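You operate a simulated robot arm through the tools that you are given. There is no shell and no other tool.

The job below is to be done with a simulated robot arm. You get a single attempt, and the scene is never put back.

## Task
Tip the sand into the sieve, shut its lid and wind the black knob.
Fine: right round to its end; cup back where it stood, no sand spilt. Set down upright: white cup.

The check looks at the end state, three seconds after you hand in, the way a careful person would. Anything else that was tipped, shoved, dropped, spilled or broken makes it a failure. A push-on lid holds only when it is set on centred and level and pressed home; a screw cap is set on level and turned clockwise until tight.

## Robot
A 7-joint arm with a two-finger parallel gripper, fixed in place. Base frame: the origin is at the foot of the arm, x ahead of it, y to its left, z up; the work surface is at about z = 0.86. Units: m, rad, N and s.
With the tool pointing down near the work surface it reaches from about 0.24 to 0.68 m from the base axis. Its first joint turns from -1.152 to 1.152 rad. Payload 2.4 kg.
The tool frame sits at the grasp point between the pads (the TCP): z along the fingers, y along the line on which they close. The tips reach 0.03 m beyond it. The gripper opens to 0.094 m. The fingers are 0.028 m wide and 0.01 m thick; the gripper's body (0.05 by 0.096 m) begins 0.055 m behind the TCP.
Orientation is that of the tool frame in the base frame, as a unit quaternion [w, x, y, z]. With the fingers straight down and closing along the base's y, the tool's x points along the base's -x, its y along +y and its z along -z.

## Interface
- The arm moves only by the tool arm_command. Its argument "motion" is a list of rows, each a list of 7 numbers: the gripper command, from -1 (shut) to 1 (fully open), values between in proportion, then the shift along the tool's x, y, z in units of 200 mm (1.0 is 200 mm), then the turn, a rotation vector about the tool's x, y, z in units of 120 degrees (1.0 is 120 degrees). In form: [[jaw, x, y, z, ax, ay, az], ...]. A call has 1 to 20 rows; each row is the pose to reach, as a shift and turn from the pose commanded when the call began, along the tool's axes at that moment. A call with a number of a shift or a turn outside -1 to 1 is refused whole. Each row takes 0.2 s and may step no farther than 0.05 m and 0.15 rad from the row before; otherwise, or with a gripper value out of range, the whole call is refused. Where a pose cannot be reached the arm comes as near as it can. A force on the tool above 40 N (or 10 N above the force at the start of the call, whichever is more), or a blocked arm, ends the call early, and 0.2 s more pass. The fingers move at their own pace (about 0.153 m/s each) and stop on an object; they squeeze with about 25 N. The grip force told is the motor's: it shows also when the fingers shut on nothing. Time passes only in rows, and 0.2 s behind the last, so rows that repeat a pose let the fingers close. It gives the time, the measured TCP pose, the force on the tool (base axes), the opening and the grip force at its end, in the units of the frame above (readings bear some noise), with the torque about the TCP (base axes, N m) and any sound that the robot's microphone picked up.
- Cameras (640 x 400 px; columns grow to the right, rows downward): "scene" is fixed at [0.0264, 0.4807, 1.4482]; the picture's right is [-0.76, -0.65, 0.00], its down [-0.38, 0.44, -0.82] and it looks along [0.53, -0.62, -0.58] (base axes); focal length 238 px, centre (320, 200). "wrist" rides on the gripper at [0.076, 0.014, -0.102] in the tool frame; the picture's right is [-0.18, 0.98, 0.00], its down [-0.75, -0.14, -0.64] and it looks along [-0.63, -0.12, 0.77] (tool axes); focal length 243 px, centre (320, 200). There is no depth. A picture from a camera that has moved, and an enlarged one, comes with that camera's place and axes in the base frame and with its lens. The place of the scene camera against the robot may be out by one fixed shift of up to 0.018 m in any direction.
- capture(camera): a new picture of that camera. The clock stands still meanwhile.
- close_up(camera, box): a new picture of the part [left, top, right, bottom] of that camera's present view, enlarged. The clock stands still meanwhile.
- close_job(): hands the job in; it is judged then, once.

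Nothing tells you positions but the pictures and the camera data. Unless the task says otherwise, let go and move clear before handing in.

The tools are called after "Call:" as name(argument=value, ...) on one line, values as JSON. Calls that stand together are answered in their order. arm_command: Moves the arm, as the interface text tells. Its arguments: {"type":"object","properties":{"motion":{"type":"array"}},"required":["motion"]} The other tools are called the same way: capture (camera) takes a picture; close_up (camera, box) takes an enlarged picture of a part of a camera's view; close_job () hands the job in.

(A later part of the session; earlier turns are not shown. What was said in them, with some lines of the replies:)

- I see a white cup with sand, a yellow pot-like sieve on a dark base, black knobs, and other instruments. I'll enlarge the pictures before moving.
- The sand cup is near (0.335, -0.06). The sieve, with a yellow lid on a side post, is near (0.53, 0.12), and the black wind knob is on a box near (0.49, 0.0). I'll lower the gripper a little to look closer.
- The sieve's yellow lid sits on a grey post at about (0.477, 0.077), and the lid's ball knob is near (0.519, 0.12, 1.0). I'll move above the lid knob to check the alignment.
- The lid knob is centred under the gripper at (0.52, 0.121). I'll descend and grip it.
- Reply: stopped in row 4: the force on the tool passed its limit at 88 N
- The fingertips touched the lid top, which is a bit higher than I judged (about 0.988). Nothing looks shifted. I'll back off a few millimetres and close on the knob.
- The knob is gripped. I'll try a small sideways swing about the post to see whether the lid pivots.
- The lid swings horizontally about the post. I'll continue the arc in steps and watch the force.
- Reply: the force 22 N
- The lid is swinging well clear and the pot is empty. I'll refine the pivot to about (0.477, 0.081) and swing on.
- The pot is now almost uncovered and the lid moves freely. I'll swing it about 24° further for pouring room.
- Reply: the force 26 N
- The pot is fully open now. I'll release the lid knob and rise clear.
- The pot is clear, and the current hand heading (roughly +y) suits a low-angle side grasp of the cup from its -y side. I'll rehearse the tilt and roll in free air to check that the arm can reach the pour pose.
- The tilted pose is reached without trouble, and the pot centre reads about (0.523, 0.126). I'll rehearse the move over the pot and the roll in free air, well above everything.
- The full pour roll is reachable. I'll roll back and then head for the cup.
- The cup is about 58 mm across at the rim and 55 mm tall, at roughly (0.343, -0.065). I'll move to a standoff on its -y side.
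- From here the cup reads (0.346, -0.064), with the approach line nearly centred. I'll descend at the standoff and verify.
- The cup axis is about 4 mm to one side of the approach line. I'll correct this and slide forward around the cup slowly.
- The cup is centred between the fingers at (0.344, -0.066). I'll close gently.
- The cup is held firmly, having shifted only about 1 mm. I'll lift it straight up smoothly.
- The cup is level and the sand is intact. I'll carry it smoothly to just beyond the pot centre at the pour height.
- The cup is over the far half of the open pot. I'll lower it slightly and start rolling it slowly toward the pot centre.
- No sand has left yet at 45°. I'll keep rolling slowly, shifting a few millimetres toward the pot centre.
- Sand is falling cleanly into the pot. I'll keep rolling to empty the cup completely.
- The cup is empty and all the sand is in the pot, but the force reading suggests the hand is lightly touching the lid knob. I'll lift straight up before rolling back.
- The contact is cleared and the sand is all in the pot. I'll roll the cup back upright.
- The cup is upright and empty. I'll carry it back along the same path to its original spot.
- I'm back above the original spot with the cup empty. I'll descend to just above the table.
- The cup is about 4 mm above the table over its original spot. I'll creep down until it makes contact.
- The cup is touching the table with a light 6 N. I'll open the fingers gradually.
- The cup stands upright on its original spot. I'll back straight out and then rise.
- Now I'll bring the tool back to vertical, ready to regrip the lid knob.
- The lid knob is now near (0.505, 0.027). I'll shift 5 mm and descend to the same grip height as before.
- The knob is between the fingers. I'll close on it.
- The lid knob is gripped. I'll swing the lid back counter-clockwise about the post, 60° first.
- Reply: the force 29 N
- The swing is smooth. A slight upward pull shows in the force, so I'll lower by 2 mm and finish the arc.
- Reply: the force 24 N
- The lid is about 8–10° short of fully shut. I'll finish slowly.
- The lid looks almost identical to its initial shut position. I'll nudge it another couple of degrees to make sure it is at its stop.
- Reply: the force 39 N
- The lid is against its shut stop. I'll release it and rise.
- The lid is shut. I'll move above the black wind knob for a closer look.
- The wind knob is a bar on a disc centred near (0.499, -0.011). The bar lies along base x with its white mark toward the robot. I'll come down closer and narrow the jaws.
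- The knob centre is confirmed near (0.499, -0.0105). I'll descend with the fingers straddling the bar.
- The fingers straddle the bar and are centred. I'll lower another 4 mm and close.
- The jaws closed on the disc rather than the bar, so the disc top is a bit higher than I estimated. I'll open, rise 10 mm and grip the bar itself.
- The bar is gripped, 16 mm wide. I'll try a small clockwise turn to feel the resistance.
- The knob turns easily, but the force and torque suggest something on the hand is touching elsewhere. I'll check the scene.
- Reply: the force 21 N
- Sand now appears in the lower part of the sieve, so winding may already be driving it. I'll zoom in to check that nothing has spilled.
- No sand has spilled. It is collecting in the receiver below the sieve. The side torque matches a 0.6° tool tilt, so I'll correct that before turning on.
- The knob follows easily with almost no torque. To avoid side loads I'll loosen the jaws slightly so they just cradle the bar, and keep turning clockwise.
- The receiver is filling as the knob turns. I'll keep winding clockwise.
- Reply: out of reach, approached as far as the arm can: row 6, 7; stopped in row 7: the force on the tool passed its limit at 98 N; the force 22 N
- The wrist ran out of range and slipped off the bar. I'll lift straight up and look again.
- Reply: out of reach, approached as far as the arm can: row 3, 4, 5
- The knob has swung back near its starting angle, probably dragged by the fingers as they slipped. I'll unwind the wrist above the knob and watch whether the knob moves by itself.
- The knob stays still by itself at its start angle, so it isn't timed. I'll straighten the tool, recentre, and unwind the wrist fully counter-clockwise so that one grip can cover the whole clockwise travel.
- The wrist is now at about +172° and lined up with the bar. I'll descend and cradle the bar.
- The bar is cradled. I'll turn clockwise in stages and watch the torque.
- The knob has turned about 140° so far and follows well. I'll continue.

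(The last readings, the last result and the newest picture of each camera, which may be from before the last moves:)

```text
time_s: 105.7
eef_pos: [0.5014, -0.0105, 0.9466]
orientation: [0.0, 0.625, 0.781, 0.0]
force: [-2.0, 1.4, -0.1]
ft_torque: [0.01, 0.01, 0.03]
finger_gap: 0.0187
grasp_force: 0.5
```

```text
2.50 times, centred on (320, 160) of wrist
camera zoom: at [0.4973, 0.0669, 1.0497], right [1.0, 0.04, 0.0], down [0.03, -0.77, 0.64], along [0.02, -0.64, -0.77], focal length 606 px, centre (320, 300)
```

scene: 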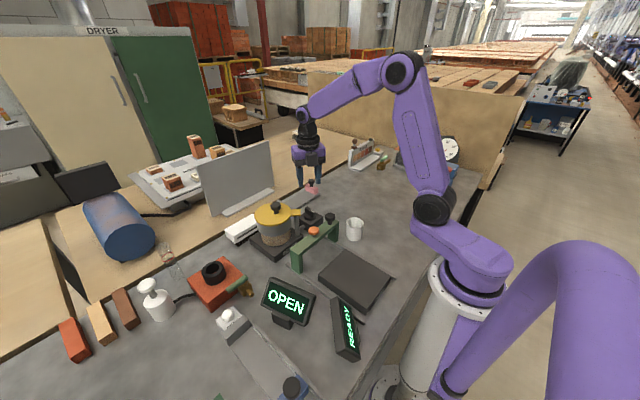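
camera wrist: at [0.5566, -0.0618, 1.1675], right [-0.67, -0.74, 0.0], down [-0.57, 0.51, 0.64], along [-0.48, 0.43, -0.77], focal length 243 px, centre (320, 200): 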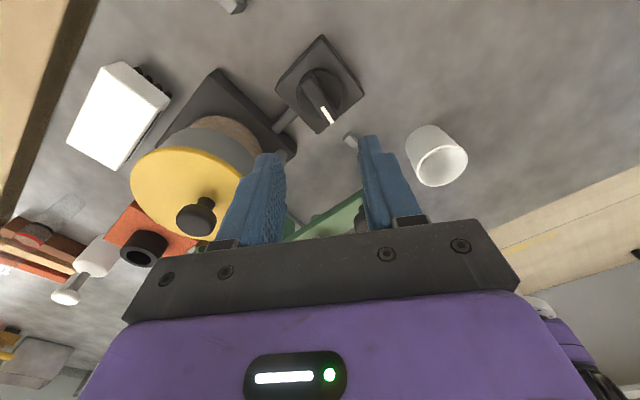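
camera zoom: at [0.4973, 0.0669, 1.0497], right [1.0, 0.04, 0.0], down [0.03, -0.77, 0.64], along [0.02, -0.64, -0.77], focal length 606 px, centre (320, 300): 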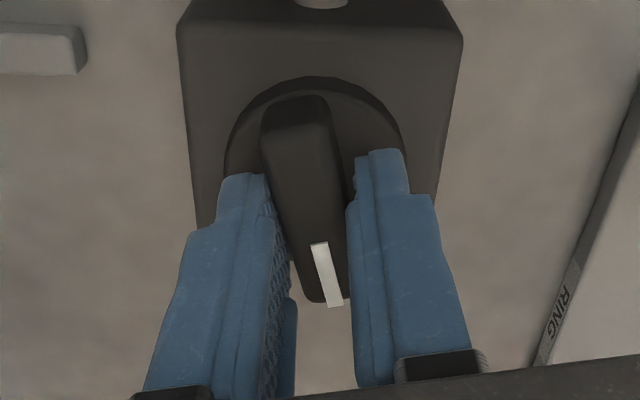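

Call:
arm_command(motion=[[-0.62, 0, 0, 0, 0, 0, 0.04], [-0.62, 0, 0, 0, 0, 0, 0.08], [-0.62, 0, 0, 0, 0, 0, 0.12], [-0.62, 0, 0, 0, 0, 0, 0.16], [-0.62, 0, 0, 0, 0, 0, 0.2], [-0.62, 0, 0, 0, 0, 0, 0.24], [-0.62, 0, 0, 0, 0, 0, 0.28], [-0.62, 0, 0, 0, 0, 0, 0.32]])

Call:
close_up(camera="wrist", box=[220, 80, 420, 240])

Call:
close_up(camera="scene", box=[240, 170, 350, 260])

```text
time_s: 107.5
eef_pos: [0.5015, -0.0118, 0.9467]
orientation: [0.0, 0.846, 0.533, 0.0]
force: [-1.3, 0.6, -0.7]
ft_torque: [0.03, -0.03, 0.0]
finger_gap: 0.0186
grasp_force: 0.7
```

```text
2.50 times, centred on (320, 160) of wrist
camera zoom: at [0.5462, 0.0519, 1.0497], right [0.81, -0.59, 0.0], down [-0.45, -0.62, 0.64], along [-0.38, -0.52, -0.77], focal length 606 px, centre (320, 300)
```

zoom: 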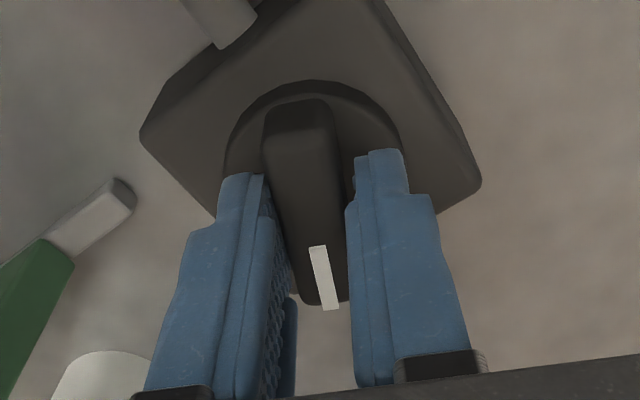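

```text
4.44 times, centred on (295, 215) of scene
camera zoom: at [0.0264, 0.4807, 1.4482], right [-0.76, -0.65, 0.0], down [-0.38, 0.44, -0.82], along [0.53, -0.62, -0.58], focal length 1057 px, centre (431, 133)
```

zoom: 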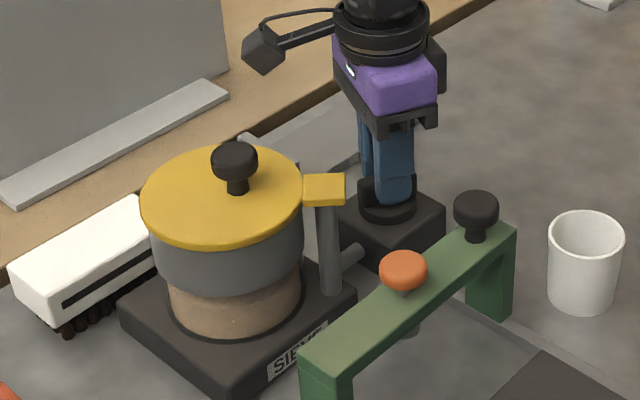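

Call:
arm_command(motion=[[-0.62, 0, 0, 0, 0, 0, 0.04], [-0.62, 0, 0, 0, 0, 0, 0.08], [-0.62, 0, 0, 0, 0, 0, 0.12], [-0.62, 0, 0, 0, 0, 0, 0.16], [-0.62, 0, 0, 0, 0, 0, 0.2], [-0.62, 0, 0, 0, 0, 0, 0.24], [-0.62, 0, 0, 0, 0, 0, 0.28], [-0.62, 0, 0, 0, 0, 0, 0.32], [-0.62, 0, 0, 0, 0, 0, 0.36]])

Call:
close_up(camera="wrist", box=[220, 80, 420, 240])

Call:
close_up(camera="scene", box=[240, 170, 350, 260])

```text
time_s: 109.5
eef_pos: [0.4999, -0.0102, 0.9469]
orientation: [0.001, 0.982, 0.188, -0.003]
force: [-12.4, 4.6, -3.9]
ft_torque: [-0.48, 0.01, 2.16]
finger_gap: 0.0244
grasp_force: 45.2
```

```text
2.50 times, centred on (320, 160) of wrist
camera zoom: at [0.5757, 0.005, 1.0486], right [0.19, -0.98, 0.0], down [-0.75, -0.15, 0.65], along [-0.63, -0.13, -0.76], focal length 606 px, centre (320, 300)
```

zoom: 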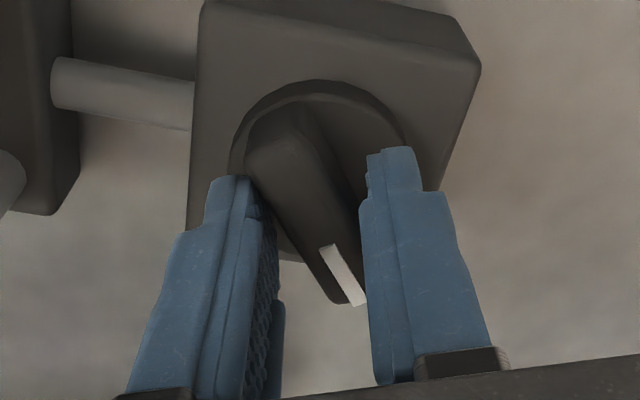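

```text
4.44 times, centred on (295, 215) of scene
camera zoom: at [0.0261, 0.4809, 1.4481], right [-0.76, -0.65, 0.0], down [-0.38, 0.44, -0.82], along [0.53, -0.62, -0.57], focal length 1057 px, centre (431, 133)
```

zoom: 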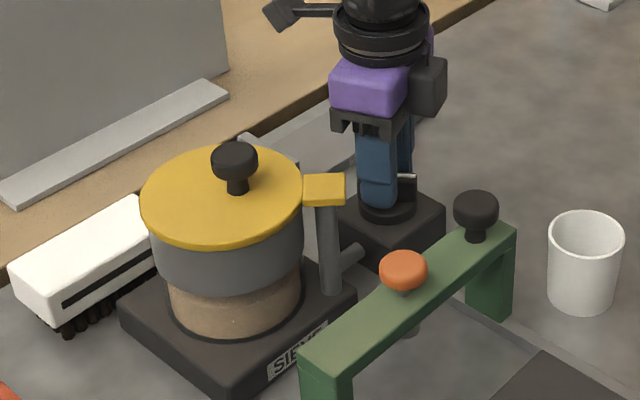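

The torque jumped to 2.2 N m, so the knob has reached its clockwise end stop after about 300°. I'll ease back to unload and open without dragging the knob.

Call:
arm_command(motion=[[-0.55, 0, 0, 0, 0, 0, -0.04], [-0.5, 0, 0, 0, 0, 0, -0.08], [-0.4, 0, 0, 0, 0, 0, -0.12]])

Call:
close_up(camera="wrist", box=[220, 80, 420, 240])

```text
time_s: 110.3
eef_pos: [0.5019, -0.0102, 0.9462]
orientation: [0.0, 0.952, 0.306, 0.001]
force: [0.7, 0.6, -0.1]
ft_torque: [-0.04, 0.02, 0.03]
finger_gap: 0.0282
grasp_force: 0.0
```

```text
2.50 times, centred on (320, 160) of wrist
camera zoom: at [0.5711, 0.0213, 1.0499], right [0.42, -0.91, 0.0], down [-0.7, -0.32, 0.64], along [-0.58, -0.27, -0.77], focal length 606 px, centre (320, 300)
```

zoom: 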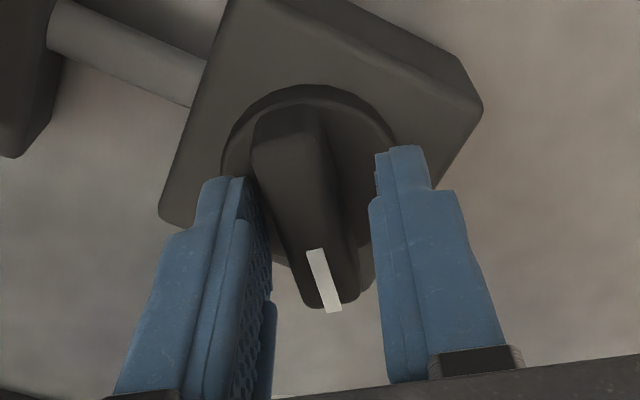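

The knob stays put. I'll open wider, wait a moment and check.

Call:
arm_command(motion=[[0, 0, 0, 0, 0, 0, 0], [0.1, 0, 0, 0, 0, 0, 0], [0.1, 0, 0, 0, 0, 0, 0], [0.1, 0, 0, 0, 0, 0, 0]])

Call:
close_up(camera="wrist", box=[220, 80, 420, 240])

Call:
capture(camera="scene")

```text
time_s: 111.3
eef_pos: [0.502, -0.0117, 0.9468]
orientation: [0.0, 0.952, 0.306, 0.0]
force: [-0.6, 0.2, 0.1]
ft_torque: [0.02, 0.0, -0.02]
finger_gap: 0.0516
grasp_force: 0.1
```

```text
2.50 times, centred on (320, 160) of wrist
camera zoom: at [0.5705, 0.0222, 1.0492], right [0.42, -0.91, 0.0], down [-0.69, -0.32, 0.64], along [-0.58, -0.27, -0.77], focal length 606 px, centre (320, 300)
```

zoom: 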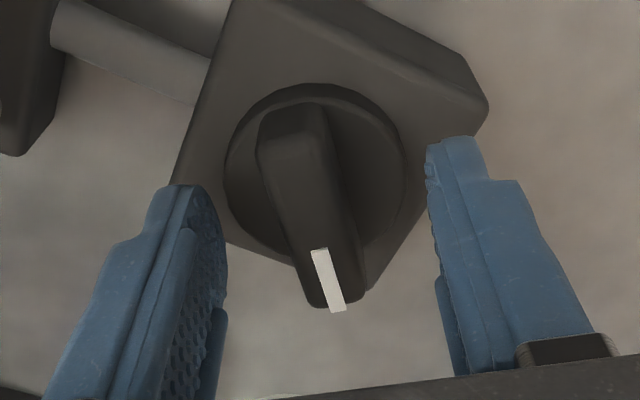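

```text
taken
```

scene: 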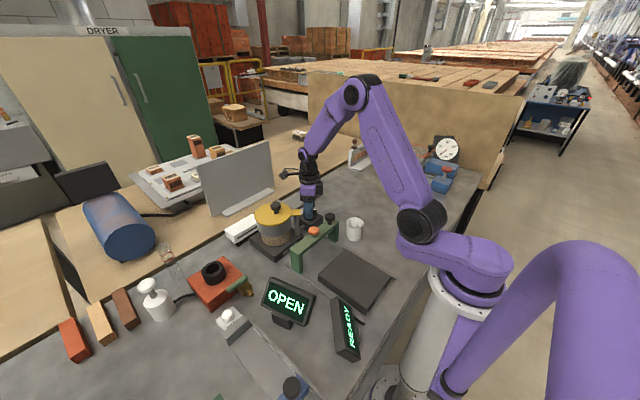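

The knob stays at its end position. I'll lift straight up and clear.

Call:
arm_command(motion=[[0.1, 0, 0, -0.08, 0, 0, 0], [0.1, 0, 0, -0.2, 0, 0, 0], [0.1, 0, 0, -0.4, 0, 0, 0], [0.1, 0, 0, -0.6, 0, 0, 0], [0.1, 0, 0, -0.8, 0, 0, 0]])

Call:
capture(camera="wrist")

Call:
close_up(camera="wrist", box=[220, 20, 420, 180])

Call:
close_up(camera="scene", box=[230, 185, 380, 275])

Call:
close_up(camera="scene", box=[290, 195, 340, 240])

```text
time_s: 112.5
eef_pos: [0.5011, -0.0119, 1.1064]
orientation: [0.0, 0.952, 0.307, 0.001]
force: [-1.3, -1.0, 0.3]
ft_torque: [0.02, -0.02, -0.02]
finger_gap: 0.0513
grasp_force: 0.1
```

```text
taken
camera wrist: at [0.5708, 0.0225, 1.209], right [0.42, -0.91, 0.0], down [-0.69, -0.32, 0.64], along [-0.58, -0.27, -0.77], focal length 243 px, centre (320, 200)
```

wrist: 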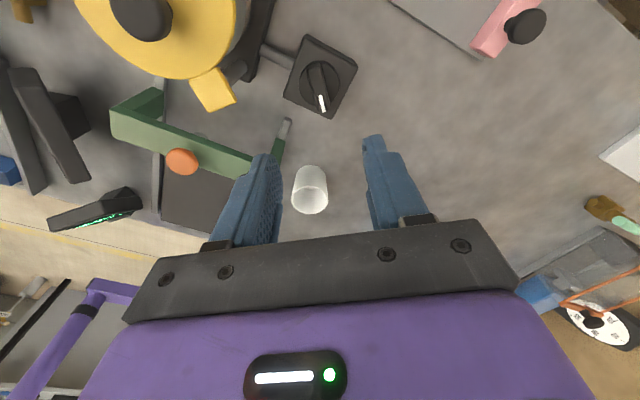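

```text
2.50 times, centred on (320, 100) of wrist
camera zoom: at [0.5708, 0.0225, 1.209], right [0.42, -0.91, 0.0], down [-0.69, -0.32, 0.64], along [-0.58, -0.27, -0.77], focal length 606 px, centre (320, 450)
```

zoom: 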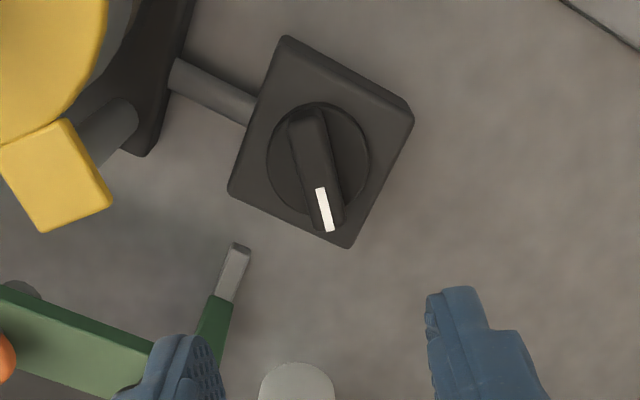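

```text
4.27 times, centred on (305, 230) of scene
camera zoom: at [0.0264, 0.4807, 1.4482], right [-0.76, -0.65, 0.0], down [-0.38, 0.44, -0.82], along [0.53, -0.62, -0.58], focal length 1014 px, centre (384, 72)
```

zoom: 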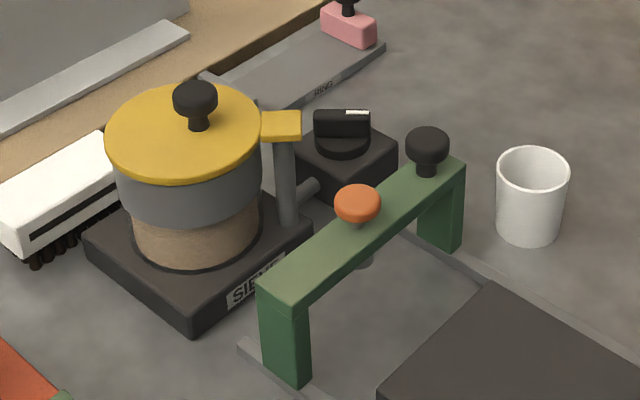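

```text
8.89 times, centred on (315, 218) of scene
camera zoom: at [0.0264, 0.4807, 1.4482], right [-0.76, -0.65, 0.0], down [-0.38, 0.44, -0.82], along [0.53, -0.62, -0.58], focal length 2113 px, centre (364, 44)
```

zoom: 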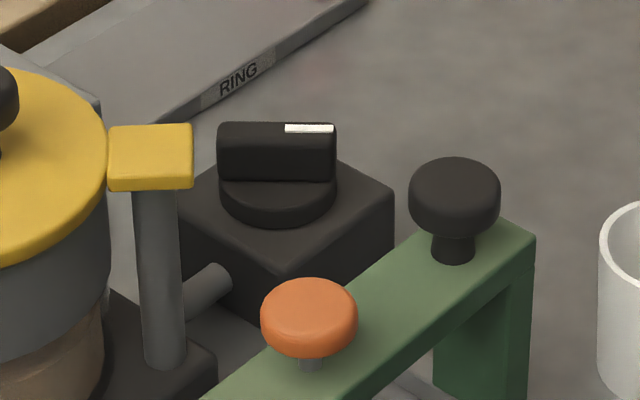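

The knob sits firmly at its end after turning roughly 317°. The lid is shut, the receiver is full, and the empty white cup stands upright in place with no sand spilled. I'll rise further clear and take a last overview.

Call:
arm_command(motion=[[0.1, 0, 0, -0.2, 0, 0, 0], [0.1, 0, 0, -0.4, 0, 0, 0], [0.1, 0, 0, -0.6, 0, 0, 0], [0.1, 0, 0, -0.6, 0, 0, 0], [0.1, 0, 0, -0.6, 0, 0, 0]])

Call:
capture(camera="scene")

Call:
close_up(camera="scene", box=[235, 190, 335, 265])

Call:
capture(camera="wrist")

```text
time_s: 113.7
eef_pos: [0.5, -0.0106, 1.2263]
orientation: [0.0, 0.952, 0.307, 0.0]
force: [-0.3, 1.4, 0.2]
ft_torque: [0.0, -0.01, 0.03]
finger_gap: 0.0516
grasp_force: 0.1
```

```text
taken
```

scene: 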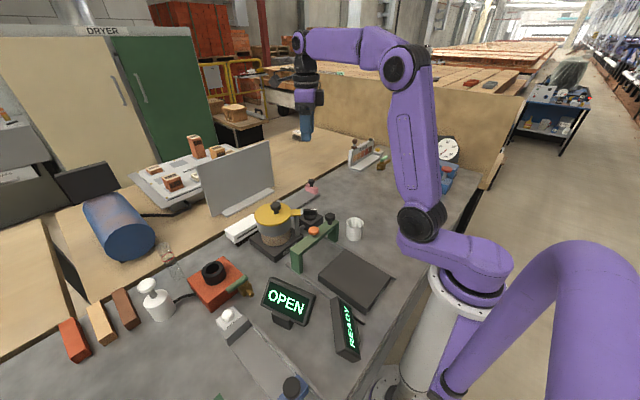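

```text
5.33 times, centred on (285, 228) of scene
camera zoom: at [0.0264, 0.4807, 1.4482], right [-0.76, -0.65, 0.0], down [-0.38, 0.44, -0.82], along [0.53, -0.62, -0.58], focal length 1268 px, centre (507, 53)
```

zoom: 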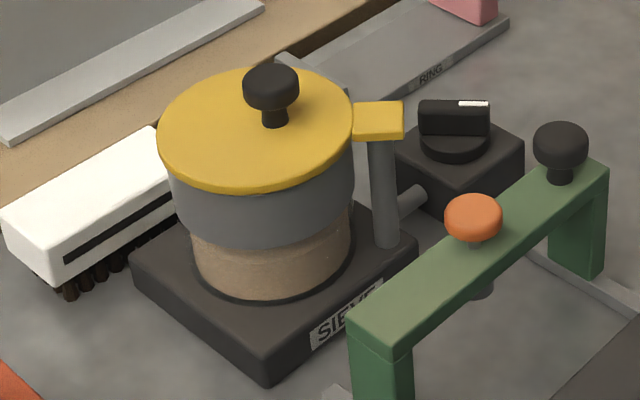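

```text
taken
camera wrist: at [0.5696, 0.0227, 1.329], right [0.42, -0.91, 0.0], down [-0.69, -0.32, 0.64], along [-0.58, -0.27, -0.77], focal length 243 px, centre (320, 200)
```

wrist: 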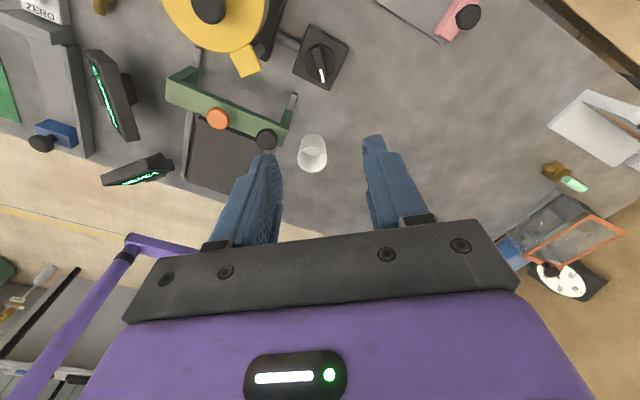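

The lid is shut square on the pot and the sieved sand is in the receiver. The knob is at its end, the cup is upright where it stood, and nothing else has moved. I'm handing the job in.

Call:
close_job()

```text
The job is handed in.
```

I tipped the sand into the sieve, shut the lid and wound the black knob clockwise to its end stop. I've handed the job in but haven't seen the result of the check.

- **Sand:** All of it went into the sieve. It now shows in the receiver underneath, and I saw none spilled. With the lid shut I couldn't look inside the sieve.
- **Lid:** I swung it back on its post until it met its stop. It sits in the same position as at the start.
- **Knob:** It turned about 317° clockwise in total, until the torque jumped to 2.2 N m. On the first try the wrist ran out of range, slipped off the knob with a hard bump (98 N), and the knob went back to about its start. I then wound the full travel in one grip, and the knob stayed put when I let go.
- **White cup:** It is empty and upright, within about 1 mm of where it stood.
- **Other contact:** The fingers first met the lid knob with a hard bump (88 N), and the hand lightly touched the open lid during the pour. I saw no damage, and nothing else looks moved.
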